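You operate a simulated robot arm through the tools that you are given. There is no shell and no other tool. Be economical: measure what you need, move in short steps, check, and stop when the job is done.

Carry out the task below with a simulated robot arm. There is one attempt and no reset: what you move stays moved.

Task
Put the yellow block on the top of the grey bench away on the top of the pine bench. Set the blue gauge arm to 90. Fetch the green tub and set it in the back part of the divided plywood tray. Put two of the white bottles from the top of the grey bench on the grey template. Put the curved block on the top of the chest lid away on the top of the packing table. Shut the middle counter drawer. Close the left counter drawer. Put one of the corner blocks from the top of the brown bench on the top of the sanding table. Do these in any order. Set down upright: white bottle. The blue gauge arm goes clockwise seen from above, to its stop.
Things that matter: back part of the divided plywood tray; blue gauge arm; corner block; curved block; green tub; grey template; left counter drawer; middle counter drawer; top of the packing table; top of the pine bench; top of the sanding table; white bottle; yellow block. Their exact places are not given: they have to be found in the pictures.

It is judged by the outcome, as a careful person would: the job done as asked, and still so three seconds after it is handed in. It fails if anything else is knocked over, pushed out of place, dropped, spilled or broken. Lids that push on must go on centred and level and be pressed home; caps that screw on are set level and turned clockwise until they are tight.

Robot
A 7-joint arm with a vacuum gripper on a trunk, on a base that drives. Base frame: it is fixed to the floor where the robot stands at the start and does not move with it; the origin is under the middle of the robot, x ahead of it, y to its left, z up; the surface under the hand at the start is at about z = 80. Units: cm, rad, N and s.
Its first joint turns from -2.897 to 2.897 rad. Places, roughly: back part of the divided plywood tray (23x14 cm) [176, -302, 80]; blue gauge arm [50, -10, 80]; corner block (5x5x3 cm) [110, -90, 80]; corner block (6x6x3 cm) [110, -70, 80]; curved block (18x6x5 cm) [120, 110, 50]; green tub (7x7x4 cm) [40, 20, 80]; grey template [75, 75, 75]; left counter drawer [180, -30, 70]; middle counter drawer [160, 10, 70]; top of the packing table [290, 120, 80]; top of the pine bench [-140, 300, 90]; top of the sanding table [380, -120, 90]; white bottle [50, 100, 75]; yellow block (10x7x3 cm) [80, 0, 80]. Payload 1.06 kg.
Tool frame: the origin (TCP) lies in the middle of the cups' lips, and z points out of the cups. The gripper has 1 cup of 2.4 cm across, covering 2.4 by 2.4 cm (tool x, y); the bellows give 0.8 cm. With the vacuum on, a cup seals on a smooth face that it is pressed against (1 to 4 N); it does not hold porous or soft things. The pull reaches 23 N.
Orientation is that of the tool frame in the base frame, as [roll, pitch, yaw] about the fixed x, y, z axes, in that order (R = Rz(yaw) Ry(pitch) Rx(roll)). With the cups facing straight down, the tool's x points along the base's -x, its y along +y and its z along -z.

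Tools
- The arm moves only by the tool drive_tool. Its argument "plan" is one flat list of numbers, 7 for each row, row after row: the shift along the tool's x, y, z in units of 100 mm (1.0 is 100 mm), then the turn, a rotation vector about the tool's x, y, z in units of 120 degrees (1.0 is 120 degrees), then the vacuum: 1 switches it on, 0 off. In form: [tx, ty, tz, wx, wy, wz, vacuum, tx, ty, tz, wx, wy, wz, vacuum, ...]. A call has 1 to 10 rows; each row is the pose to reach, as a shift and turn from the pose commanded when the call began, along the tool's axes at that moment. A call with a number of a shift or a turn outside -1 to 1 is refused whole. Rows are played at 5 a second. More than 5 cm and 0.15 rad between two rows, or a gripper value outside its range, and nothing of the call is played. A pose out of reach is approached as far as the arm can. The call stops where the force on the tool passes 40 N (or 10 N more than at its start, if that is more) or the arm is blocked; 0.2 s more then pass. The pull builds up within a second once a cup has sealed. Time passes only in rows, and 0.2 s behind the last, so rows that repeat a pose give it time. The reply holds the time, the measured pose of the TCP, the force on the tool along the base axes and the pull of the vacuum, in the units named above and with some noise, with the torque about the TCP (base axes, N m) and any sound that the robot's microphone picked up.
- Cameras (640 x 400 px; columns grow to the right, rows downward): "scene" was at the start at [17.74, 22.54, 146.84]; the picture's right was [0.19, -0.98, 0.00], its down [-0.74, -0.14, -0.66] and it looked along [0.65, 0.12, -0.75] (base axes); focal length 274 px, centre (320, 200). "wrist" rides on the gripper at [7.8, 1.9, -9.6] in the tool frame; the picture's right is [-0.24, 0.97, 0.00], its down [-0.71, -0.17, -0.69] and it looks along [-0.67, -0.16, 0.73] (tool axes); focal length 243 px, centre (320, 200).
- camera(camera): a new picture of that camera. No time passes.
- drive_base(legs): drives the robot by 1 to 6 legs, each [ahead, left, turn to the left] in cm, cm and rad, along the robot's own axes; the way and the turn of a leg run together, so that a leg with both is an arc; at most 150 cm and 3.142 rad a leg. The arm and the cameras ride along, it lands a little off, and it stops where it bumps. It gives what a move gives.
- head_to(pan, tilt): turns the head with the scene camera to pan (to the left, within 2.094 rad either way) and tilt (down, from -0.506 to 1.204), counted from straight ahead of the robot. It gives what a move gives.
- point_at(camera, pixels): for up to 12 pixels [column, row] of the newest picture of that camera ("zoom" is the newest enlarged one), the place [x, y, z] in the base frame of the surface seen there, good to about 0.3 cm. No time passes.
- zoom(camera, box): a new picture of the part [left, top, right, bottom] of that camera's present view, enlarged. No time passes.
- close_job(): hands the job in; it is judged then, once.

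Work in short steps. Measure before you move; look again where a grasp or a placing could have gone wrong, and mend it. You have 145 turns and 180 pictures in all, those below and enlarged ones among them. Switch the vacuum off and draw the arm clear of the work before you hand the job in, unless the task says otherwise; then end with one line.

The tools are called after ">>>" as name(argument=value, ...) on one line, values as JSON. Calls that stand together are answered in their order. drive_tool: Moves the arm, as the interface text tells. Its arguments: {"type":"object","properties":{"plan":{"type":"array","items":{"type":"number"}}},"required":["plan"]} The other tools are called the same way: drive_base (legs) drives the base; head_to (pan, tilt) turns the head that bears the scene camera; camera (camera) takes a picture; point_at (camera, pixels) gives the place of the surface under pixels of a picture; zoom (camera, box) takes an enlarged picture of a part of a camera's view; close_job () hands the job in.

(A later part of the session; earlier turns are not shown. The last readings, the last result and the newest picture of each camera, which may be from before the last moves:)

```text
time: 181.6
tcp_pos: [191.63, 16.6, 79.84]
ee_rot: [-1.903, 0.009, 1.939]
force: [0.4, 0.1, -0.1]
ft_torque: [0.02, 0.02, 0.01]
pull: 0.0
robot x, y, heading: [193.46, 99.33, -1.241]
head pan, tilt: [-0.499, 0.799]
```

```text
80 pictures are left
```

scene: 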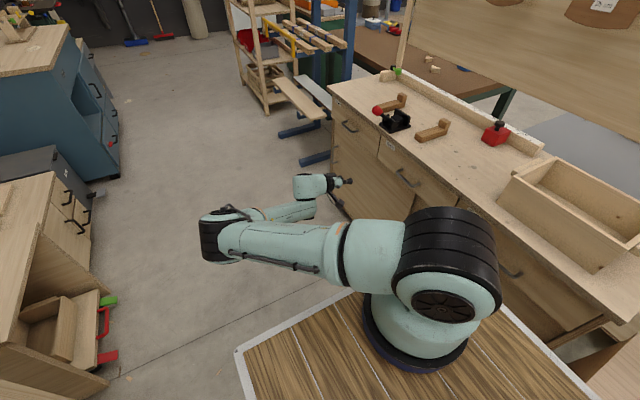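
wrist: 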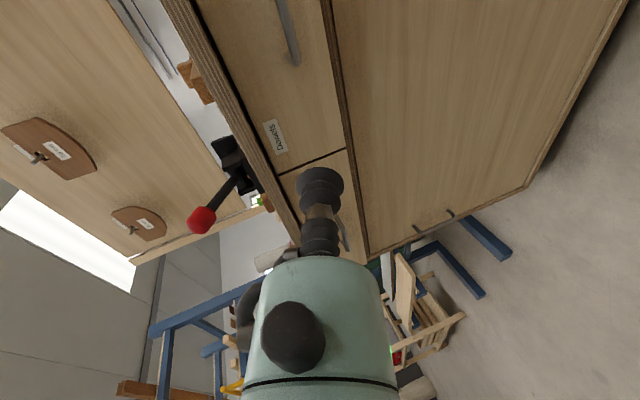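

Both drawers are shut. I level the tool and raise it, then look down the aisle for passages and the sanding table.

>>> drive_tool(plan=[0, 0, -0.1, -0.06, 0, 0, 0, 0, 0, -0.2, -0.12, 0, 0, 0, 0, 0, -0.3, -0.18, 0, 0, 0, 0, 0, -0.4, -0.24, 0, 0, 0, 0, 0, -0.5, -0.3, 0, 0, 0, 0, 0, -0.6, -0.36, 0, 0, 0, 0, 0, -0.7, -0.42, 0, 0, 0, 0, 0, -0.7, -0.48, 0, 0, 0, 0, 0, -0.7, -0.54, 0, 0, 0, 0, 0, -0.7, -0.5915, 0, 0, 0])

>>> head_to(pan=0.1, tilt=0.25)

>>> camera(camera="scene")

>>> point_at(camera="scene", pixels=[[200, 200], [220, 140], [180, 170], [280, 200], [330, 150], [300, 120], [360, 130], [400, 200], [430, 220], [350, 200], [260, 260]])

```text
time: 183.8
tcp_pos: [197.99, 18.83, 82.27]
ee_rot: [3.14, 0.008, 1.941]
force: [0.9, -0.3, 0.0]
ft_torque: [0.0, 0.02, -0.01]
pull: 0.1
robot x, y, heading: [193.84, 99.71, -1.244]
head pan, tilt: [-0.499, 0.799]
```

```text
time: 184.8
tcp_pos: [197.86, 18.67, 82.26]
ee_rot: [-3.14, 0.008, 1.939]
force: [-0.9, 0.5, -0.4]
ft_torque: [0.0, 0.02, 0.01]
pull: 0.0
robot x, y, heading: [193.79, 99.47, -1.24]
head pan, tilt: [0.099, 0.25]
```

```text
79 pictures are left
```

scene: 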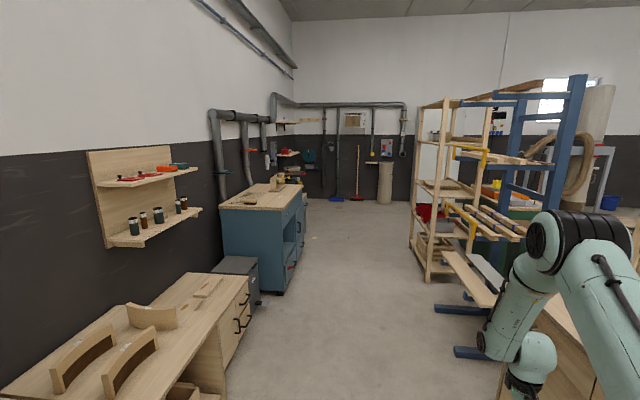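

```text
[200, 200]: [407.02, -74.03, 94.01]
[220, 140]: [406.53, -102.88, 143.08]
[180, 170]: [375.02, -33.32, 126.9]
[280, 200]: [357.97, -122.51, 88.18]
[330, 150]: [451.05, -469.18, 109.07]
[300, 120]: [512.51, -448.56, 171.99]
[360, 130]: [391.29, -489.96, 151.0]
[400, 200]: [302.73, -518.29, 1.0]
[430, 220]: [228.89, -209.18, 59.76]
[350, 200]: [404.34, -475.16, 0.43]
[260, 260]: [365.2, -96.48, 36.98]
```

The far room is open beyond the shelves. Now I raise the arm and drive back around to the west side of the grey bench for the tub.

>>> drive_tool(plan=[0, 0, -0.45, 0, 0, 0, 0, 0, 0, -0.9, 0, 0, 0, 0])

>>> drive_tool(plan=[0, 0, -0.45, 0, 0, 0, 0, 0, 0, -0.9, 0, 0, 0, 0, 0, 0, -1, 0, 0, 0, 0])

>>> drive_base(legs=[[-95, 0, 0], [0, 0, -1.9]])

>>> head_to(pan=0.3, tilt=0.6)

>>> camera(camera="scene")

```text
time: 185.4
tcp_pos: [197.72, 18.76, 91.54]
ee_rot: [3.14, 0.008, 1.937]
force: [0.2, -0.5, 0.3]
ft_torque: [0.01, 0.0, 0.01]
pull: 0.0
robot x, y, heading: [193.7, 99.56, -1.24]
head pan, tilt: [0.099, 0.25]
```

```text
time: 186.2
tcp_pos: [197.78, 18.62, 101.3]
ee_rot: [-3.141, 0.008, 1.939]
force: [-0.1, -0.9, -0.1]
ft_torque: [0.0, 0.0, -0.04]
pull: 0.1
robot x, y, heading: [193.9, 99.74, -1.239]
head pan, tilt: [0.099, 0.25]
```

```text
time: 195.7
tcp_pos: [81.79, 207.01, 101.28]
ee_rot: [3.141, 0.01, 0.096]
force: [0.3, 0.2, 0.6]
ft_torque: [0.01, 0.02, -0.01]
pull: 0.0
robot x, y, heading: [160.65, 189.05, -3.09]
head pan, tilt: [0.099, 0.25]
```

```text
time: 196.6
tcp_pos: [81.82, 206.89, 101.29]
ee_rot: [-3.141, 0.009, 0.097]
force: [-0.3, 0.5, 0.3]
ft_torque: [-0.02, 0.0, 0.0]
pull: 0.0
robot x, y, heading: [160.75, 189.34, -3.083]
head pan, tilt: [0.3, 0.6]
```

```text
78 pictures are left
```

scene: 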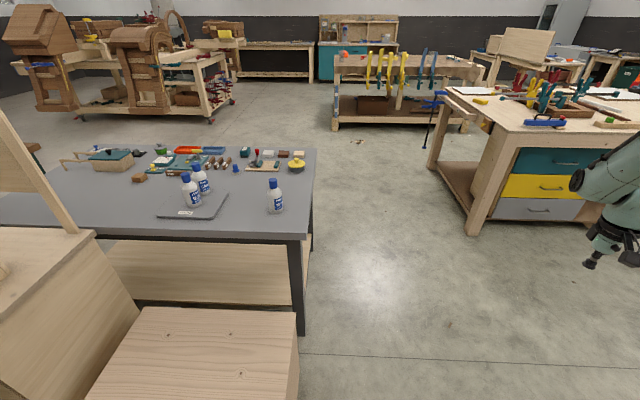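

Path is clear. I drive west, turn, come down the west side, and turn to face the grey bench.

>>> drive_base(legs=[[150, 10, 0], [45, 15, 0], [0, 0, 1.515], [148, 0, 0], [0, 0, 1.57]])

>>> head_to(pan=-0.1, tilt=0.8)

>>> camera(camera="scene")

>>> camera(camera="wrist")

```text
refused: leg 1 is longer than a leg can be; nothing moved
```

```text
time: 197.4
tcp_pos: [81.6, 206.81, 101.24]
ee_rot: [3.141, 0.009, 0.096]
force: [-0.2, 0.6, 0.2]
ft_torque: [0.0, -0.01, 0.02]
pull: 0.1
robot x, y, heading: [160.67, 189.4, -3.083]
head pan, tilt: [-0.099, 0.799]
```

```text
77 pictures are left
```

scene: 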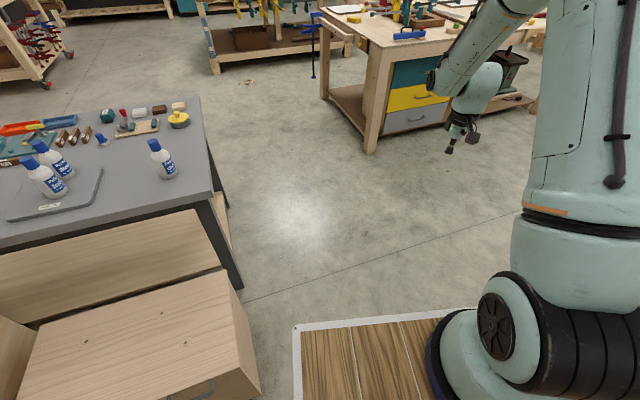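

```text
76 pictures are left
```

wrist: 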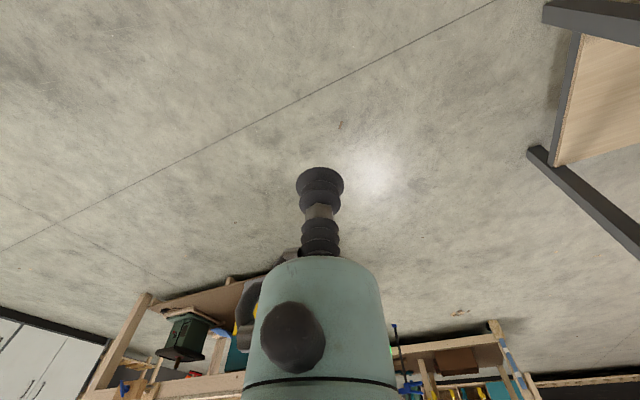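

The first leg was just over 150 cm; I shorten it.

>>> drive_base(legs=[[147, 8, 0], [48, 17, 0], [0, 0, 1.515], [148, 0, 0], [0, 0, 1.57]])

>>> camera(camera="scene")

>>> camera(camera="wrist")

```text
time: 221.7
tcp_pos: [46.87, -14.77, 101.27]
ee_rot: [3.141, 0.009, -3.089]
force: [0.6, 0.4, 0.0]
ft_torque: [0.0, 0.0, 0.01]
pull: 0.2
robot x, y, heading: [-31.24, 6.3, 0.014]
head pan, tilt: [-0.099, 0.799]
```

```text
75 pictures are left
```

scene: 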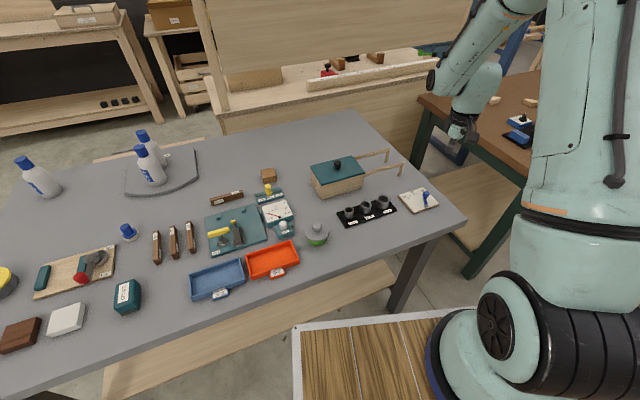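

```text
74 pictures are left
```

wrist: 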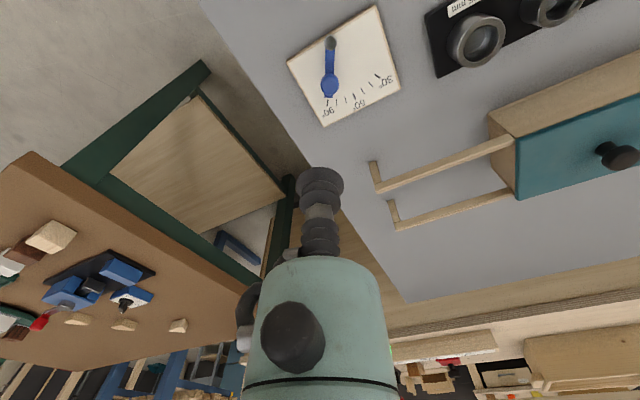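

I'm well placed. Zoom on the green tub at (317,234) and its lid.

>>> zoom(camera="scene", box=[289, 214, 345, 250])

>>> point_at(camera="zoom", pixels=[[320, 140], [320, 110], [250, 180], [390, 180], [320, 220], [320, 265], [320, 310], [220, 230], [430, 230], [320, 175]])

```text
11.11 times, centred on (317, 232) of scene
```

zoom: 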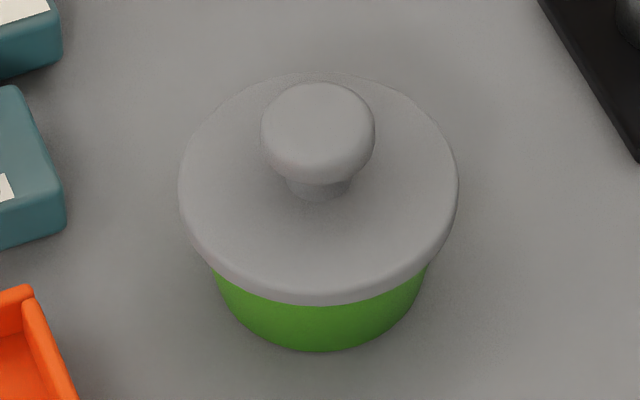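

```text
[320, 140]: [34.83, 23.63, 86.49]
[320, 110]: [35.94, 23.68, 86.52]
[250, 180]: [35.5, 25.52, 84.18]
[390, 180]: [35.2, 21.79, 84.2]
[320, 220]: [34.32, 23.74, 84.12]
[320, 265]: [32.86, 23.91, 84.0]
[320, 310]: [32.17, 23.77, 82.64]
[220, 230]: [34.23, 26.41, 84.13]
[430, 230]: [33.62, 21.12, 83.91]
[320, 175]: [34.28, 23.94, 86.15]
```

Lid knob top centre ≈ (35.4,23.65,86.5), flat. I move above it and will lift only slightly to test whether the tub comes along.

>>> drive_tool(plan=[0.079, 0.325, 0, 0, 0, 0, 0, 0.158, 0.65, 0, 0, 0, 0, 0, 0.2365, 0.975, 0, 0, 0, 0, 0])

>>> drive_tool(plan=[0.079, 0.325, 0, 0, 0, 0, 0, 0.158, 0.65, 0, 0, 0, 0, 0, 0.2365, 0.975, 0, 0, 0, 0, 0])

>>> drive_tool(plan=[0.079, 0.325, 0, 0, 0, 0, 0, 0.158, 0.65, 0, 0, 0, 0, 0, 0.2365, 0.975, 0, 0, 0, 0, 0])

>>> drive_tool(plan=[0.079, 0.325, 0, 0, 0, 0, 0, 0.158, 0.65, 0, 0, 0, 0, 0, 0.2365, 0.975, 0, 0, 0, 0, 0])

>>> drive_tool(plan=[0, 0, 0.4, 0, 0, 0, 0, 0, 0, 0.7, 0, 0, 0, 0])

>>> zoom(camera="wrist", box=[220, 80, 420, 240])

```text
time: 222.5
tcp_pos: [44.15, -5.14, 101.06]
ee_rot: [-3.141, 0.009, -3.09]
force: [0.4, 0.2, -0.7]
ft_torque: [0.01, 0.0, -0.03]
pull: 0.0
robot x, y, heading: [-31.48, 6.67, 0.013]
head pan, tilt: [-0.099, 0.799]
```

```text
time: 223.3
tcp_pos: [41.04, 4.5, 101.06]
ee_rot: [3.141, 0.008, -3.09]
force: [-0.7, 0.0, 0.2]
ft_torque: [0.0, -0.01, -0.02]
pull: 0.0
robot x, y, heading: [-31.52, 6.39, 0.014]
head pan, tilt: [-0.099, 0.799]
```

```text
time: 224.1
tcp_pos: [38.13, 14.24, 101.27]
ee_rot: [-3.141, 0.01, -3.09]
force: [-0.5, -0.2, -0.4]
ft_torque: [0.02, -0.02, 0.01]
pull: 0.1
robot x, y, heading: [-31.45, 6.1, 0.012]
head pan, tilt: [-0.099, 0.799]
```

```text
time: 224.9
tcp_pos: [35.45, 24.06, 101.47]
ee_rot: [3.141, 0.01, -3.089]
force: [0.0, -0.4, -0.2]
ft_torque: [-0.01, 0.02, 0.02]
pull: 0.1
robot x, y, heading: [-31.64, 6.88, 0.014]
head pan, tilt: [-0.099, 0.799]
```

```text
time: 225.5
tcp_pos: [35.43, 23.82, 94.32]
ee_rot: [3.141, 0.009, -3.09]
force: [0.4, 0.0, -0.9]
ft_torque: [0.02, -0.04, -0.04]
pull: 0.0
robot x, y, heading: [-31.64, 6.71, 0.016]
head pan, tilt: [-0.099, 0.799]
```

```text
2.50 times, centred on (320, 160) of wrist
```

zoom: 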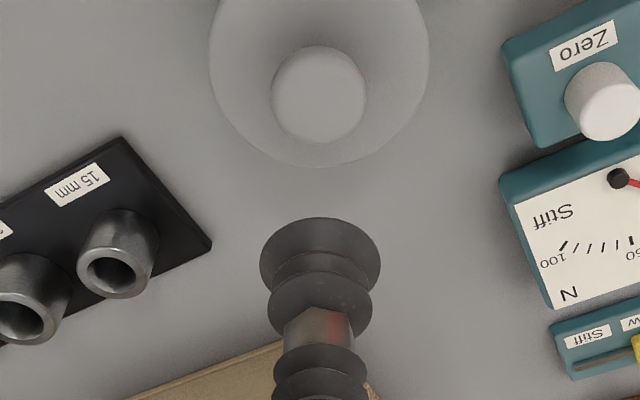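

Aligned. Descend and press gently with vacuum.

>>> drive_tool(plan=[0, -0.01, 0.4, 0, 0, 0, 0, 0, -0.01, 0.66, 0, 0, 0, 0, 0, -0.01, 0.76, 0, 0, 0, 1, 0, -0.01, 0.79, 0, 0, 0, 1, 0, -0.01, 0.81, 0, 0, 0, 1, 0, -0.01, 0.81, 0, 0, 0, 1, 0, -0.01, 0.81, 0, 0, 0, 1])

```text
time: 227.1
tcp_pos: [35.6, 23.62, 85.98]
ee_rot: [-3.14, 0.008, -3.092]
force: [2.4, -3.3, 10.1]
ft_torque: [-0.05, 0.03, -0.02]
pull: 22.3
robot x, y, heading: [-31.22, 6.94, 0.015]
head pan, tilt: [-0.099, 0.799]
```

Sealed. Lift only 2 cm slowly and look whether the tub follows.

>>> drive_tool(plan=[0, 0, -0.05, 0, 0, 0, 1, 0, 0, -0.1, 0, 0, 0, 1, 0, 0, -0.15, 0, 0, 0, 1, 0, 0, -0.2, 0, 0, 0, 1])

>>> zoom(camera="scene", box=[279, 204, 355, 254])

```text
time: 228.1
tcp_pos: [35.62, 23.63, 88.14]
ee_rot: [3.14, 0.009, -3.088]
force: [0.5, 0.4, -1.1]
ft_torque: [0.0, 0.01, -0.01]
pull: 22.7
robot x, y, heading: [-31.47, 6.29, 0.013]
head pan, tilt: [-0.099, 0.799]
```

```text
8.00 times, centred on (317, 229) of scene
```

zoom: 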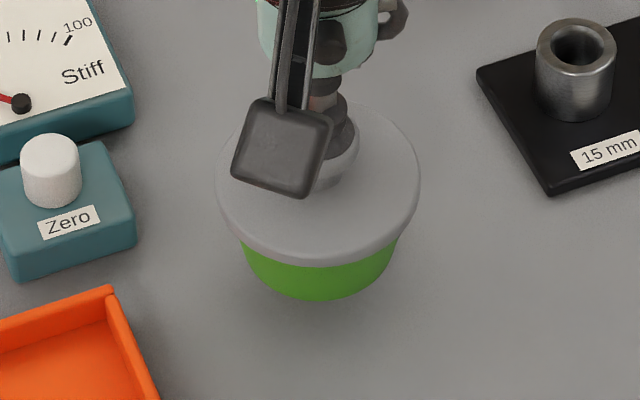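

The tub comes along with its lid. Lift to z≈103 and look to the right for the way to the tray.

>>> drive_tool(plan=[0, 0, -0.3, 0, 0, 0, 1, 0, 0, -0.6, 0, 0, 0, 1, 0, 0, -0.9, 0, 0, 0, 1])

>>> drive_tool(plan=[0, 0, -0.3, 0, 0, 0, 1, 0, 0, -0.6, 0, 0, 0, 1, 0, 0, -0.7, 0, 0, 0, 1])

>>> head_to(pan=-1.2, tilt=0.35)

>>> camera(camera="scene")

>>> point_at(camera="scene", pixels=[[100, 300], [200, 220], [250, 180], [300, 250], [220, 150], [300, 150], [350, 200], [180, 260], [400, 190], [500, 300]])

```text
time: 228.9
tcp_pos: [35.49, 23.89, 96.94]
ee_rot: [3.141, 0.009, -3.091]
force: [0.1, 0.3, -1.3]
ft_torque: [0.01, 0.01, 0.0]
pull: 22.9
robot x, y, heading: [-30.82, 6.41, 0.015]
head pan, tilt: [-0.099, 0.799]
```

```text
time: 229.7
tcp_pos: [35.38, 23.68, 104.18]
ee_rot: [3.141, 0.007, -3.089]
force: [-0.3, -0.5, -0.6]
ft_torque: [0.0, 0.02, -0.01]
pull: 22.5
robot x, y, heading: [-31.41, 6.48, 0.014]
head pan, tilt: [-0.099, 0.799]
```

```text
time: 231.1
tcp_pos: [35.4, 23.72, 104.07]
ee_rot: [3.141, 0.008, -3.09]
force: [0.3, 0.9, -0.6]
ft_torque: [0.01, -0.02, 0.0]
pull: 22.6
robot x, y, heading: [-31.06, 6.37, 0.009]
head pan, tilt: [-1.201, 0.351]
```

```text
70 pictures are left
```

scene: 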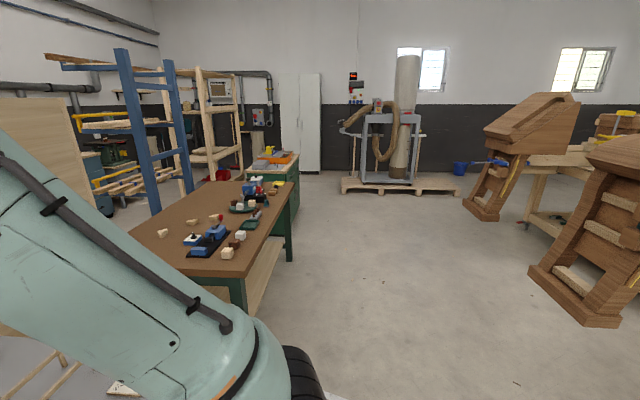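

```text
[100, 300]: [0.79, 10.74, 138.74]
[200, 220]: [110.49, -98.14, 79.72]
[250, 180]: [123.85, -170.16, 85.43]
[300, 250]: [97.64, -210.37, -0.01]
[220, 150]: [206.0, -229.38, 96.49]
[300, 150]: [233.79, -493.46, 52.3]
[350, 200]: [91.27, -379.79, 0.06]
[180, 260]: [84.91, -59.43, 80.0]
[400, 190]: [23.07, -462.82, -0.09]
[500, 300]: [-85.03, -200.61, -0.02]
```

The green cabinet at (275,165) probably carries the plywood tray. Zoom.

>>> zoom(camera="scene", box=[200, 130, 320, 210])

>>> point_at(camera="zoom", pixels=[[370, 140], [440, 135], [340, 165], [520, 150], [470, 290], [380, 210], [240, 300], [500, 200], [400, 170]])

```text
5.00 times, centred on (260, 170) of scene
```

zoom: 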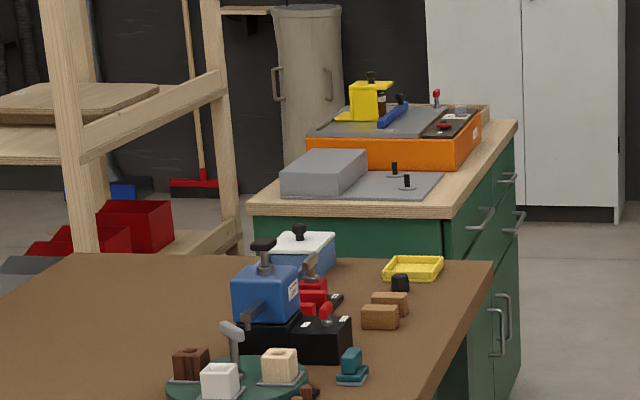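

```text
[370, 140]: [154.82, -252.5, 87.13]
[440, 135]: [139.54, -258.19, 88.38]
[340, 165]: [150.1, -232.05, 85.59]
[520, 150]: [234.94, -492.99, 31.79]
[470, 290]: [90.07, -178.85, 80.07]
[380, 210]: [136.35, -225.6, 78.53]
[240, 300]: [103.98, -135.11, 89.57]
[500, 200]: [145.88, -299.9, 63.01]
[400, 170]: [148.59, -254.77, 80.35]
```

The tray is at the far end of the green cabinet. I drive around the brown bench on the open floor to about (64,-274) and turn to face it.

>>> drive_base(legs=[[0, 0, -1.58], [140, 48, 0], [138, 43, 0]])

>>> head_to(pan=0.7, tilt=0.5)

>>> camera(camera="scene")

```text
time: 249.1
tcp_pos: [74.39, -339.37, 103.92]
ee_rot: [-3.141, 0.009, 1.603]
force: [0.5, 1.3, -1.9]
ft_torque: [0.01, 0.01, -0.01]
pull: 22.4
robot x, y, heading: [58.04, -272.82, -1.574]
head pan, tilt: [-1.201, 0.351]
```

```text
time: 250.9
tcp_pos: [74.44, -339.38, 104.04]
ee_rot: [-3.142, 0.01, 1.604]
force: [0.3, -0.2, -1.0]
ft_torque: [-0.03, 0.01, -0.01]
pull: 22.9
robot x, y, heading: [58.36, -272.54, -1.574]
head pan, tilt: [0.7, 0.499]
```

```text
68 pictures are left
```

scene: 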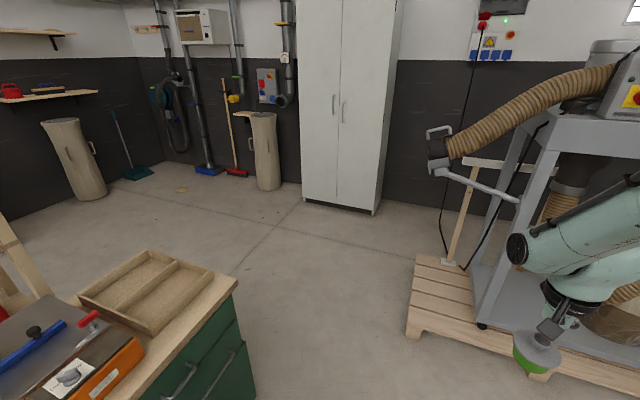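

The divided tray is at (145,290). Zoom and measure.

>>> zoom(camera="scene", box=[60, 230, 260, 355])

>>> point_at(camera="zoom", pixels=[[60, 225], [285, 70], [490, 150], [290, 325], [180, 265], [390, 110], [320, 200], [220, 180], [370, 260], [560, 175], [140, 170]])

```text
3.20 times, centred on (160, 292) of scene
```

zoom: 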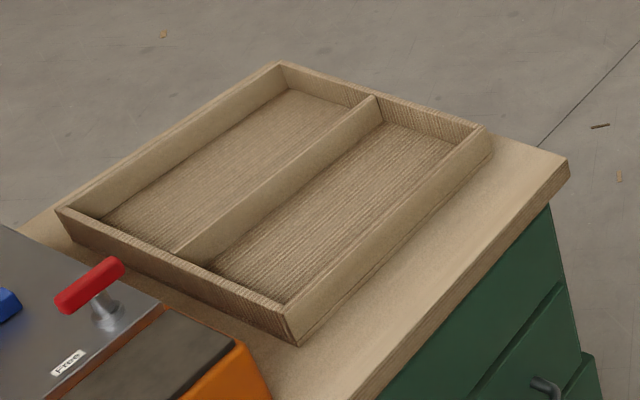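

```text
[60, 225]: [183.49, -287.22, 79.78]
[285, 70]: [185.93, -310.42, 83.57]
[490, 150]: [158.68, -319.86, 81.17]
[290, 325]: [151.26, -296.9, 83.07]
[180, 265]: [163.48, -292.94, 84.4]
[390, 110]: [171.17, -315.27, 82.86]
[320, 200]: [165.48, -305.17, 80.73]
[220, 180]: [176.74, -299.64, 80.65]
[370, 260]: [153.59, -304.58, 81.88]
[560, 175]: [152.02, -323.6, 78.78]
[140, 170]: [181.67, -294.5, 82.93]
```

Back (far) part centre ≈ (176,-302), floor z 80.6. Check the pallet position on the right before turning and strafing.

>>> point_at(camera="scene", pixels=[[410, 335], [420, 260], [440, 150], [480, 320], [560, 375]])

>>> drive_base(legs=[[0, 0, 1.574]])

>>> head_to(pan=-0.6, tilt=0.6)

>>> camera(camera="scene")

```text
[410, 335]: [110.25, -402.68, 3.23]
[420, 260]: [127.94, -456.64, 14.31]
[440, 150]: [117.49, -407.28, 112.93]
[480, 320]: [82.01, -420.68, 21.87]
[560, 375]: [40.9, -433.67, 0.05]
```

```text
time: 255.2
tcp_pos: [125.41, -256.45, 103.95]
ee_rot: [3.142, 0.009, -3.109]
force: [0.0, -0.3, -0.9]
ft_torque: [-0.01, -0.01, -0.01]
pull: 22.5
robot x, y, heading: [58.66, -272.33, -0.012]
head pan, tilt: [0.7, 0.499]
```

```text
time: 256.6
tcp_pos: [125.41, -256.66, 104.21]
ee_rot: [-3.14, 0.008, -3.107]
force: [-0.9, 0.3, -2.0]
ft_torque: [0.0, 0.01, 0.0]
pull: 22.6
robot x, y, heading: [58.2, -272.65, -0.001]
head pan, tilt: [-0.6, 0.6]
```

```text
66 pictures are left
```

scene: 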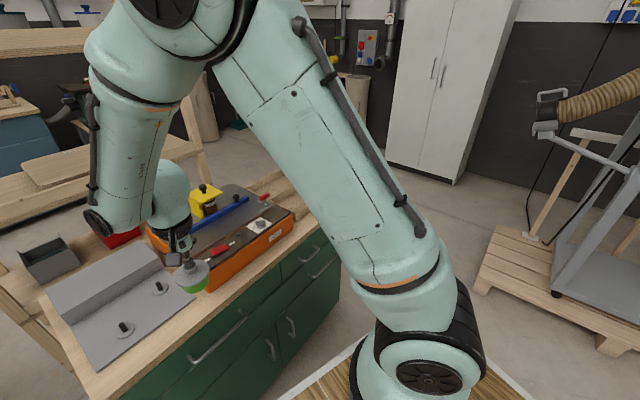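

Clear. Strafe right 45.5 and go ahead 47 to bring the tub above the tray.

>>> drive_base(legs=[[0, -45.5, 0], [47, 0, 0]])

>>> head_to(pan=0.15, tilt=0.85)

>>> camera(camera="scene")

>>> camera(camera="wrist")

```text
time: 261.8
tcp_pos: [171.32, -303.11, 104.07]
ee_rot: [3.141, 0.009, -3.117]
force: [-0.3, -0.4, -1.3]
ft_torque: [0.02, 0.02, 0.0]
pull: 22.6
robot x, y, heading: [104.17, -318.92, -0.011]
head pan, tilt: [-0.6, 0.6]
```

```text
time: 262.9
tcp_pos: [171.38, -303.12, 104.05]
ee_rot: [3.141, 0.008, -3.116]
force: [-0.3, -0.5, -1.1]
ft_torque: [-0.02, -0.03, 0.04]
pull: 22.8
robot x, y, heading: [104.13, -318.59, -0.014]
head pan, tilt: [0.15, 0.85]
```

```text
65 pictures are left
```

scene: 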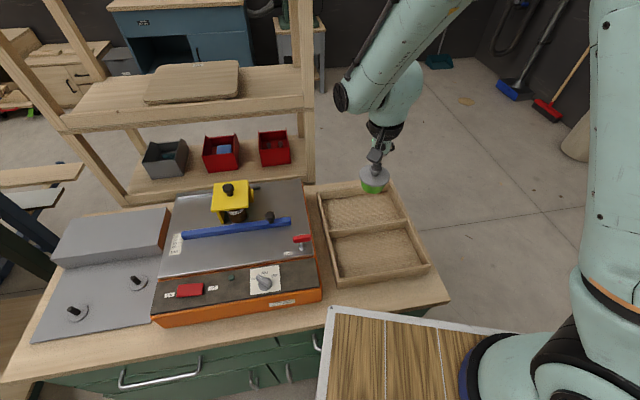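

```text
64 pictures are left
```

wrist: 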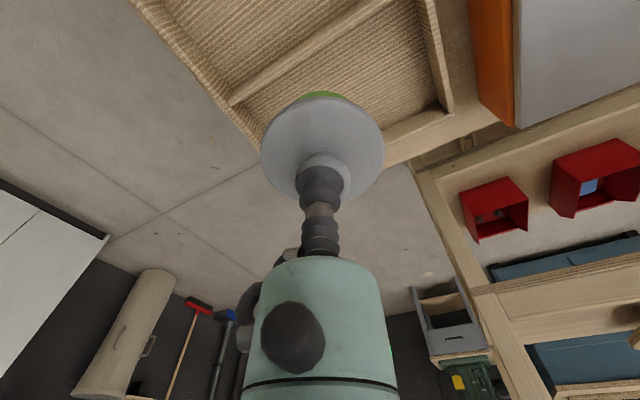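

Measure the back compartment's floor and rims in the scene view.

>>> point_at(camera="scene", pixels=[[331, 205], [398, 217], [333, 226], [350, 195], [360, 210], [322, 195], [404, 222], [328, 232], [395, 205], [390, 185]])

>>> zoom(camera="scene", box=[300, 150, 440, 290])

```text
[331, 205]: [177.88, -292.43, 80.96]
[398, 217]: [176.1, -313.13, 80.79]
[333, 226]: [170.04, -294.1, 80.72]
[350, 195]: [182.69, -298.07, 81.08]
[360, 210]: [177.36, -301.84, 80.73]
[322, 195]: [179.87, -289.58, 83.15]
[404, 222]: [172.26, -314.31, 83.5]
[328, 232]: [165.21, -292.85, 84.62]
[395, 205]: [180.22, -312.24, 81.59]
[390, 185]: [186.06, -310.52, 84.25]
```

```text
2.86 times, centred on (370, 220) of scene
```

zoom: 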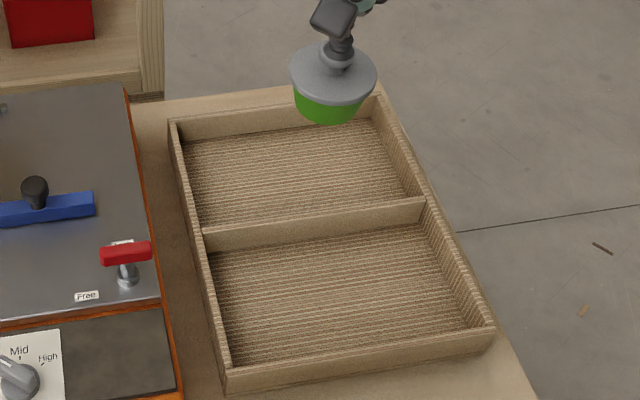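

Centre of the back part ≈ (176.7,-302.3). Move there and lower in stages.

>>> drive_tool(plan=[-0.27, 0.03, 0, 0, 0, 0, 1, -0.532, 0.066, 0, 0, 0, 0, 1, -0.532, 0.066, 0.3, 0, 0, 0, 1, -0.532, 0.066, 0.6, 0, 0, 0, 1, -0.532, 0.066, 0.9, 0, 0, 0, 1])

>>> zoom(camera="scene", box=[300, 150, 440, 290])

>>> camera(camera="wrist")

```text
time: 264.1
tcp_pos: [176.84, -302.34, 95.09]
ee_rot: [3.141, 0.009, -3.114]
force: [0.0, -0.5, -1.4]
ft_torque: [0.01, -0.02, 0.02]
pull: 22.9
robot x, y, heading: [104.37, -318.15, -0.01]
head pan, tilt: [0.15, 0.85]
```

```text
2.86 times, centred on (370, 220) of scene
```

zoom: 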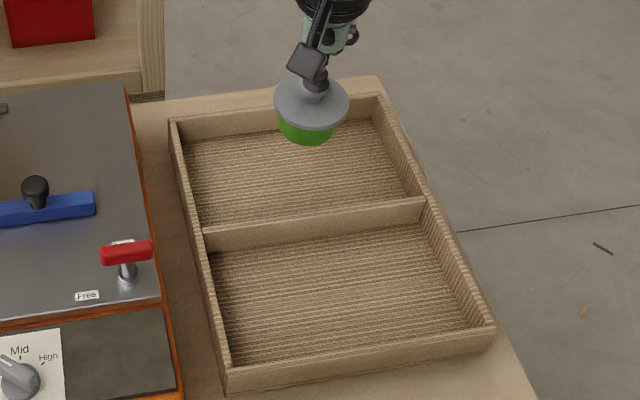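

```text
61 pictures are left
```

wrist: 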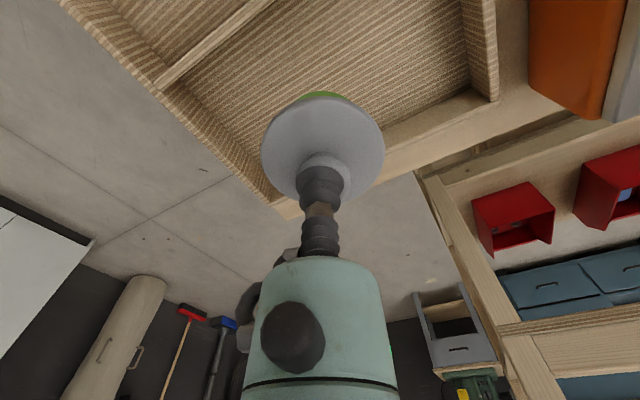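

Lower to ~1.5 cm above the tray floor and check.

>>> drive_tool(plan=[0, 0, 0.3, 0, 0, 0, 1, 0, 0, 0.55, 0, 0, 0, 1, 0, 0, 0.7, 0, 0, 0, 1])

>>> zoom(camera="scene", box=[300, 150, 440, 290])

```text
time: 264.9
tcp_pos: [176.66, -302.11, 88.16]
ee_rot: [-3.141, 0.01, -3.114]
force: [-0.2, -0.3, 0.3]
ft_torque: [-0.03, 0.03, -0.03]
pull: 23.1
robot x, y, heading: [104.28, -318.7, -0.016]
head pan, tilt: [0.15, 0.85]
```

```text
2.86 times, centred on (370, 220) of scene
```

zoom: 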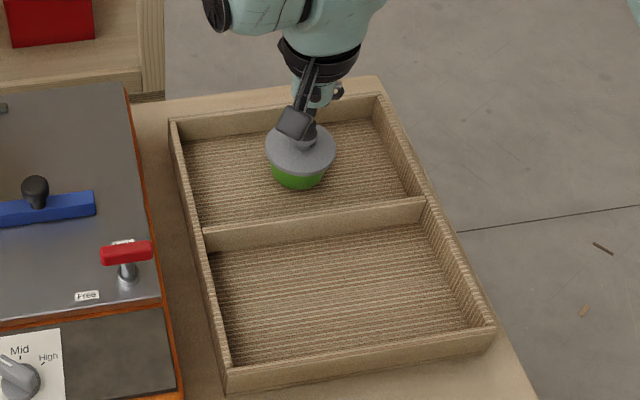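

Centred in the back part. Lower to contact.

>>> drive_tool(plan=[0, 0, 0.05, 0, 0, 0, 1, 0, 0, 0.1, 0, 0, 0, 1, 0, 0, 0.14, 0, 0, 0, 1, 0, 0, 0.17, 0, 0, 0, 1])

```text
time: 265.9
tcp_pos: [176.71, -302.26, 86.42]
ee_rot: [3.14, 0.011, -3.116]
force: [-2.5, 0.0, 19.2]
ft_torque: [0.0, 0.06, 0.02]
pull: 23.0
robot x, y, heading: [104.28, -318.81, -0.01]
head pan, tilt: [0.15, 0.85]
```

Contact. Release, wait, rise.

>>> drive_tool(plan=[0, 0, -0.03, 0, 0, 0, 0, 0, 0, -0.03, 0, 0, 0, 0, 0, 0, -0.03, 0, 0, 0, 0, 0, 0, -0.03, 0, 0, 0, 0, 0, 0, -0.03, 0, 0, 0, 0, 0, 0, -0.12, 0, 0, 0, 0, 0, 0, -0.4, 0, 0, 0, 0, 0, 0, -0.8, 0, 0, 0, 0])

>>> drive_tool(plan=[0, 0, -0.45, 0, 0, 0, 0, 0, 0, -0.9, 0, 0, 0, 0])

>>> camera(camera="scene")

>>> head_to(pan=1.3, tilt=0.6)

>>> camera(camera="scene")

```text
time: 267.6
tcp_pos: [176.7, -301.96, 94.61]
ee_rot: [-3.14, 0.007, -3.112]
force: [1.1, 0.0, -0.6]
ft_torque: [-0.01, 0.01, 0.02]
pull: 0.0
robot x, y, heading: [104.23, -318.57, -0.008]
head pan, tilt: [0.15, 0.85]
```

```text
time: 268.2
tcp_pos: [176.52, -301.98, 103.6]
ee_rot: [3.141, 0.009, -3.114]
force: [0.0, -0.2, -0.6]
ft_torque: [0.01, 0.01, 0.01]
pull: 0.1
robot x, y, heading: [104.57, -318.33, -0.014]
head pan, tilt: [0.15, 0.85]
```

```text
59 pictures are left
```

scene: 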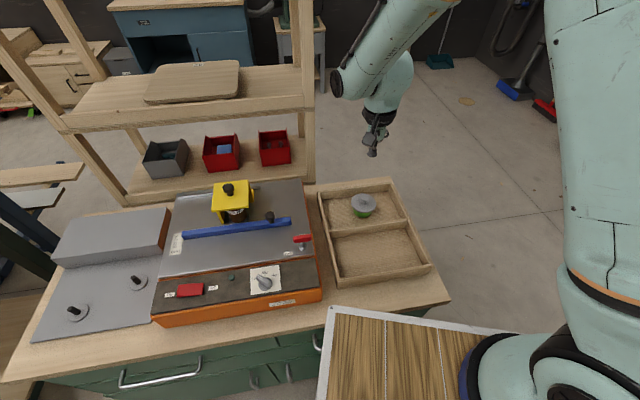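

```text
time: 269.6
tcp_pos: [176.53, -302.07, 103.5]
ee_rot: [3.141, 0.01, -3.115]
force: [0.3, 1.1, 0.2]
ft_torque: [0.03, 0.01, 0.01]
pull: 0.1
robot x, y, heading: [104.21, -319.22, -0.012]
head pan, tilt: [1.3, 0.6]
```

```text
58 pictures are left
```

scene: 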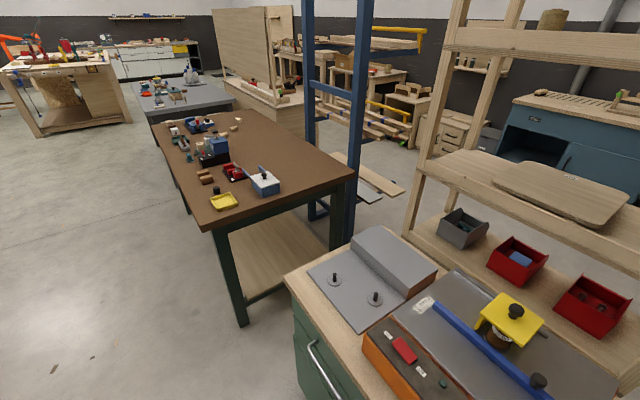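

Tub stands in the back part. Raise the arm a bit and drive to the west side of the brown bench for a corner block.

>>> drive_tool(plan=[0.2, 0, -0.3, 0, 0, 0, 0, 0.4, 0, -0.6, 0, 0, 0, 0, 0.6, 0, -0.8, 0, 0, 0, 0])

>>> drive_base(legs=[[-75, 0, 0], [0, 148, 0], [0, 83, 0]])

>>> head_to(pan=0.0, tilt=0.75)

>>> camera(camera="scene")

>>> camera(camera="wrist")

```text
time: 270.4
tcp_pos: [170.67, -302.3, 111.34]
ee_rot: [-3.141, 0.007, -3.115]
force: [0.8, 1.0, -0.6]
ft_torque: [0.02, 0.04, 0.01]
pull: 0.1
robot x, y, heading: [104.06, -319.03, -0.007]
head pan, tilt: [1.3, 0.6]
```

```text
time: 284.2
tcp_pos: [106.51, -102.5, 111.35]
ee_rot: [-3.14, 0.007, 3.064]
force: [-0.1, 0.4, -0.1]
ft_torque: [-0.05, -0.01, 0.02]
pull: 0.1
robot x, y, heading: [39.06, -111.87, -0.12]
head pan, tilt: [1.3, 0.6]
stopped in leg 3: the robot was blocked; the commanded pose is now the measured one
```

```text
time: 285.7
tcp_pos: [106.68, -102.45, 111.22]
ee_rot: [-3.14, 0.007, 3.064]
force: [0.1, 1.1, -0.1]
ft_torque: [0.0, 0.01, -0.02]
pull: 0.0
robot x, y, heading: [38.87, -111.72, -0.116]
head pan, tilt: [0.0, 0.75]
```

```text
57 pictures are left
```

scene: 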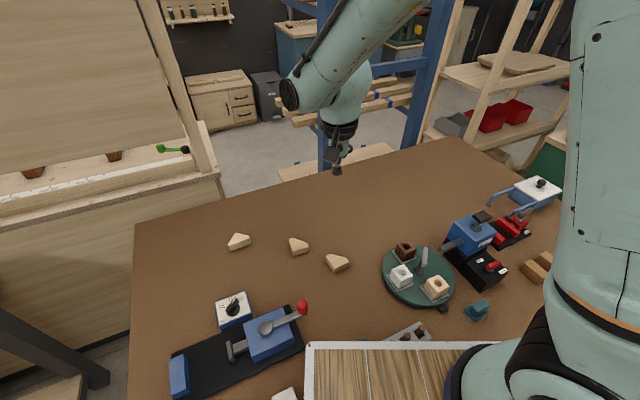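

```text
56 pictures are left
```

wrist: 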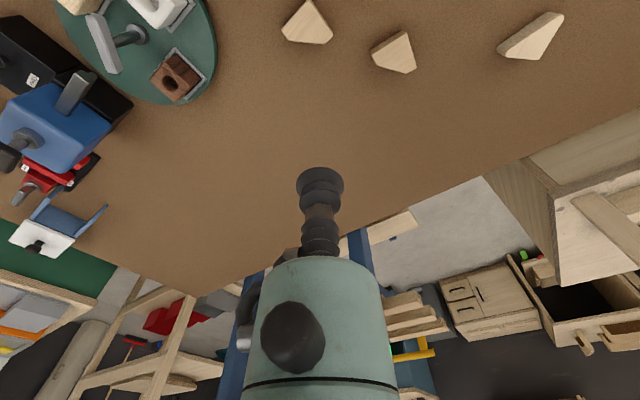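

The base was blocked while strafing (it drifted closer to the bench). I back away 20 cm and inspect the bench items near the deck corner.

>>> drive_base(legs=[[-18, 0, 0], [0, 0, 0.116]])

>>> head_to(pan=0.15, tilt=0.85)

>>> camera(camera="scene")

```text
time: 287.8
tcp_pos: [86.61, -92.34, 111.33]
ee_rot: [3.141, 0.008, -3.104]
force: [0.1, -0.1, -0.5]
ft_torque: [0.01, -0.06, -0.03]
pull: 0.0
robot x, y, heading: [20.43, -109.63, -0.002]
head pan, tilt: [0.0, 0.75]
```

```text
time: 288.5
tcp_pos: [86.55, -92.49, 111.25]
ee_rot: [3.139, 0.008, -3.102]
force: [-0.6, 0.0, -0.3]
ft_torque: [0.01, 0.03, 0.0]
pull: 0.0
robot x, y, heading: [20.63, -109.36, -0.004]
head pan, tilt: [0.15, 0.85]
```

```text
55 pictures are left
```

scene: 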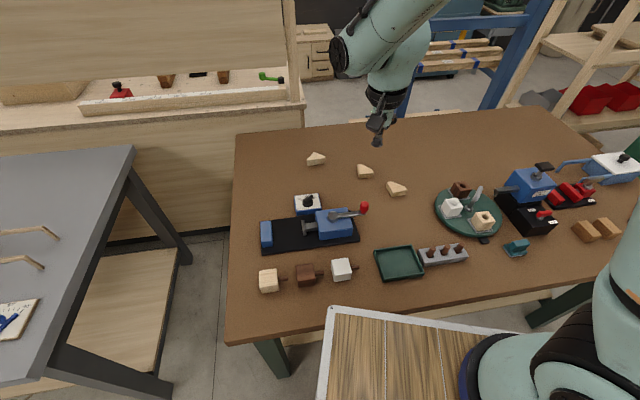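

Items on the bench look in order. Zoom on the three triangular pieces at (316,159), (364,171), (396,189).

>>> zoom(camera="scene", box=[296, 140, 416, 210])

>>> point_at(camera="scene", pixels=[[316, 159], [364, 171], [397, 189], [312, 162], [368, 172], [394, 187]])

```text
5.33 times, centred on (356, 175) of scene
```

zoom: 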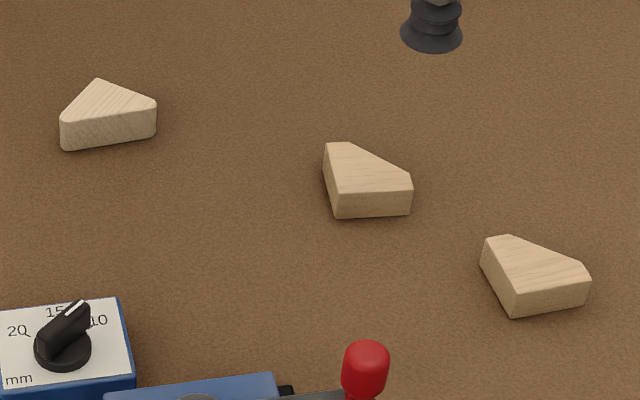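

```text
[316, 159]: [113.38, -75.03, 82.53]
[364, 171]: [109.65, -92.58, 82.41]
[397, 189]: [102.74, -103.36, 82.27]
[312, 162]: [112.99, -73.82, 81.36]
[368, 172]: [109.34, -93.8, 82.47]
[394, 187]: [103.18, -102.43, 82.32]
```

I choose the piece at (397,189) and sample its top outline.

>>> point_at(camera="zoom", pixels=[[488, 246], [510, 240], [580, 268], [575, 278], [516, 286], [528, 264], [535, 270], [500, 262]])

>>> point_at(camera="wrist", pixels=[[307, 20]])

>>> camera(camera="wrist")

```text
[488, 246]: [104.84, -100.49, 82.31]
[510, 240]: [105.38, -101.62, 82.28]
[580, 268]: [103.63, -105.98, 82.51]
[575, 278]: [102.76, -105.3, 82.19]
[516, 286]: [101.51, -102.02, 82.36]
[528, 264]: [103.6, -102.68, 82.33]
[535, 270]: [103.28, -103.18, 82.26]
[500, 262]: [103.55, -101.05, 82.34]
```

```text
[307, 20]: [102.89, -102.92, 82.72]
```

```text
53 pictures are left
```

wrist: 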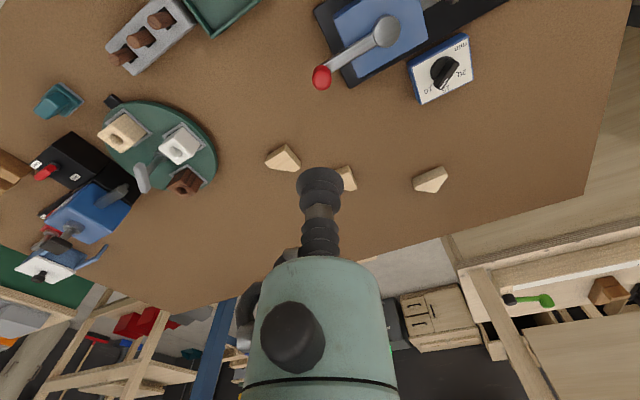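

Incenter of its top ≈ (103.2,-102.7,82.3); the cup fits with ~0.4 cm margin. Move above it and descend to z≈86 for a close check.

>>> drive_tool(plan=[-0.405, -0.273, 0, 0, 0, 0, 0, -0.81, -0.546, 0, 0, 0, 0, 0])

>>> drive_tool(plan=[-0.405, -0.273, 0, 0, 0, 0, 0, -0.81, -0.546, 0, 0, 0, 0, 0])

>>> drive_tool(plan=[0, 0, 0.48, 0, 0, 0, 0, 0, 0, 0.96, 0, 0, 0, 0])

>>> drive_tool(plan=[0, 0, 0.48, 0, 0, 0, 0, 0, 0, 0.96, 0, 0, 0, 0])

>>> camera(camera="wrist")

>>> zoom(camera="scene", box=[356, 140, 440, 210])

```text
time: 289.1
tcp_pos: [94.97, -98.01, 111.47]
ee_rot: [-3.142, 0.008, -3.104]
force: [-1.3, 1.0, -0.4]
ft_torque: [-0.01, -0.04, 0.03]
pull: 0.1
robot x, y, heading: [20.68, -109.58, -0.003]
head pan, tilt: [0.15, 0.85]
```

```text
time: 289.7
tcp_pos: [102.93, -102.69, 111.52]
ee_rot: [-3.141, 0.007, -3.103]
force: [0.0, 1.0, 0.2]
ft_torque: [-0.02, -0.03, -0.02]
pull: 0.0
robot x, y, heading: [20.57, -109.63, -0.005]
head pan, tilt: [0.15, 0.85]
```

```text
time: 290.3
tcp_pos: [103.2, -102.9, 102.13]
ee_rot: [3.141, 0.008, -3.106]
force: [0.5, -0.1, -0.1]
ft_torque: [0.01, -0.03, 0.02]
pull: 0.0
robot x, y, heading: [20.49, -109.61, -0.004]
head pan, tilt: [0.15, 0.85]
```

```text
time: 290.9
tcp_pos: [103.58, -102.68, 92.66]
ee_rot: [-3.141, 0.007, -3.103]
force: [-0.8, 0.0, 0.8]
ft_torque: [0.01, -0.01, 0.03]
pull: 0.1
robot x, y, heading: [20.23, -109.56, -0.003]
head pan, tilt: [0.15, 0.85]
```

```text
52 pictures are left
```

wrist: 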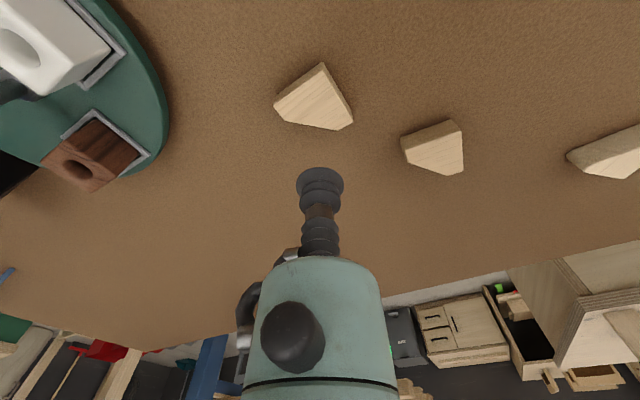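

```text
5.71 times, centred on (398, 175) of scene
```

zoom: 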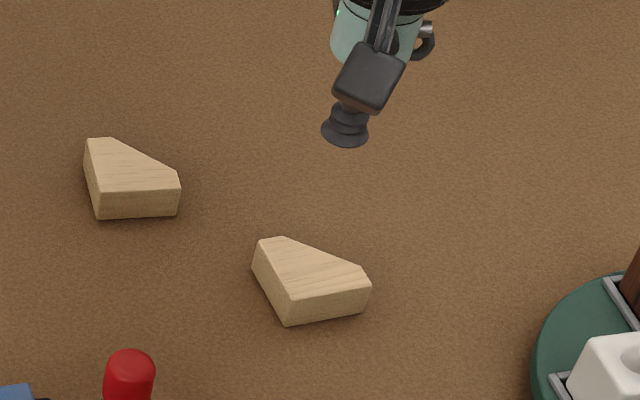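

Compare: point under the wrist pixel of the top's incenter.

>>> zoom(camera="wrist", box=[260, 50, 380, 140])

>>> point_at(camera="wrist", pixels=[[317, 102], [321, 66], [281, 104], [350, 122], [300, 120], [325, 127]])

```text
4.44 times, centred on (320, 95) of wrist
```

zoom: 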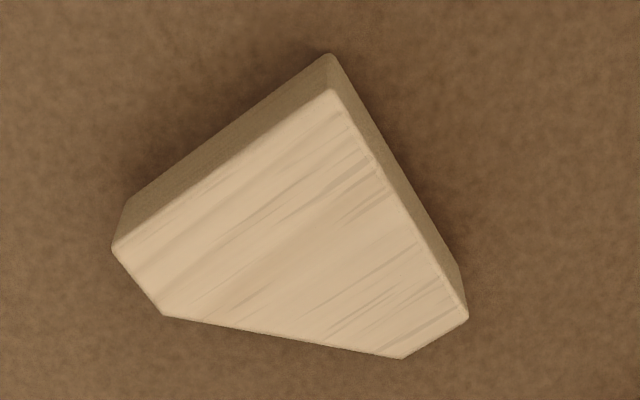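

```text
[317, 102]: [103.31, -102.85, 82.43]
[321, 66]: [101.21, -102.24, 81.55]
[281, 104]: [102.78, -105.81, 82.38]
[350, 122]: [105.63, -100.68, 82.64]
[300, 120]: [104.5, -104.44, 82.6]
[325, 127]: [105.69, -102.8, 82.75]
```

Aligned at (103.3,-102.8). Descend and press with vacuum.

>>> drive_tool(plan=[0, 0, 0.4, 0, 0, 0, 0, 0, 0, 0.8, 0, 0, 0, 0, 0, 0, 0.95, 0, 0, 0, 1, 0, 0, 1.0, 0, 0, 0, 1])

>>> drive_tool(plan=[0, 0, 0.03, 0, 0, 0, 1, 0, 0, 0.05, 0, 0, 0, 1, 0, 0, 0.05, 0, 0, 0, 1, 0, 0, 0.05, 0, 0, 0, 1])

```text
time: 291.9
tcp_pos: [103.58, -102.62, 82.42]
ee_rot: [3.142, 0.008, -3.104]
force: [-0.2, 0.6, 1.9]
ft_torque: [-0.06, 0.05, -0.01]
pull: 22.7
robot x, y, heading: [20.66, -109.38, -0.004]
head pan, tilt: [0.15, 0.85]
```

```text
time: 292.9
tcp_pos: [103.48, -102.62, 81.77]
ee_rot: [3.14, 0.009, -3.102]
force: [6.2, 2.4, 13.3]
ft_torque: [-0.03, 0.04, -0.02]
pull: 23.0
robot x, y, heading: [20.72, -109.63, -0.002]
head pan, tilt: [0.15, 0.85]
```

Sealed. Lift and draw in.

>>> drive_tool(plan=[0, 0, -0.3, 0, 0, 0, 1, 0, 0, -0.6, 0, 0, 0, 1, 0, 0, -0.95, 0, 0, 0, 1])

>>> drive_tool(plan=[0, 0, -0.4, 0, 0, 0, 1, 0.1, 0, -0.8, 0, 0, 0, 1, 0.4, 0, -1, 0, 0, 0, 1, 0.7, 0, -1, 0, 0, 0, 1])

>>> drive_tool(plan=[0.3, 0, -0.3, 0, 0, 0, 1, 0.6, 0, -0.5, 0, 0, 0, 1, 0.8, 0, -0.5, 0, 0, 0, 1])

>>> head_to(pan=-1.57, tilt=0.5)

>>> camera(camera="scene")

>>> camera(camera="wrist")

```text
time: 293.7
tcp_pos: [103.07, -102.85, 91.15]
ee_rot: [-3.14, 0.006, -3.105]
force: [0.4, 0.3, 0.1]
ft_torque: [0.0, 0.03, 0.0]
pull: 23.0
robot x, y, heading: [20.37, -109.59, -0.005]
head pan, tilt: [0.15, 0.85]
```

```text
time: 294.7
tcp_pos: [96.47, -103.35, 101.05]
ee_rot: [-3.141, 0.007, -3.103]
force: [-0.2, -0.2, 0.1]
ft_torque: [-0.01, 0.01, 0.0]
pull: 23.0
robot x, y, heading: [20.5, -109.17, -0.002]
head pan, tilt: [0.15, 0.85]
```

```text
time: 295.5
tcp_pos: [88.01, -103.43, 105.8]
ee_rot: [-3.14, 0.006, -3.106]
force: [0.6, 0.3, -1.2]
ft_torque: [0.01, 0.01, -0.02]
pull: 22.7
robot x, y, heading: [20.42, -109.3, -0.005]
head pan, tilt: [0.15, 0.85]
```

```text
time: 297.3
tcp_pos: [88.14, -103.41, 105.83]
ee_rot: [3.14, 0.006, -3.104]
force: [-0.7, 0.1, -0.9]
ft_torque: [0.0, 0.0, 0.01]
pull: 23.2
robot x, y, heading: [20.65, -109.18, -0.007]
head pan, tilt: [-1.571, 0.499]
```

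```text
49 pictures are left
```

scene: 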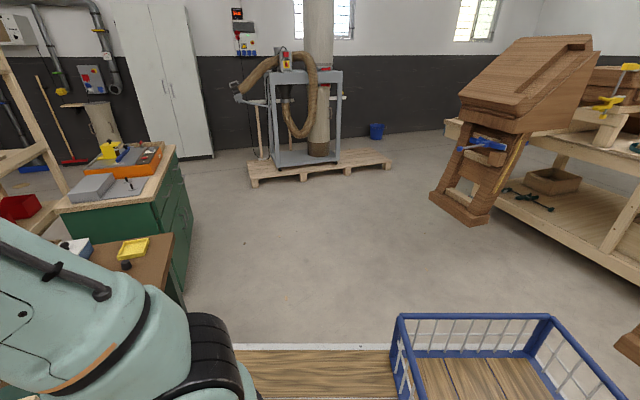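

```text
48 pictures are left
```

wrist: 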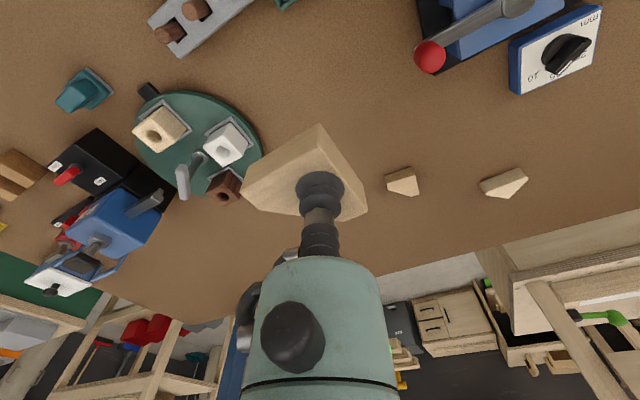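

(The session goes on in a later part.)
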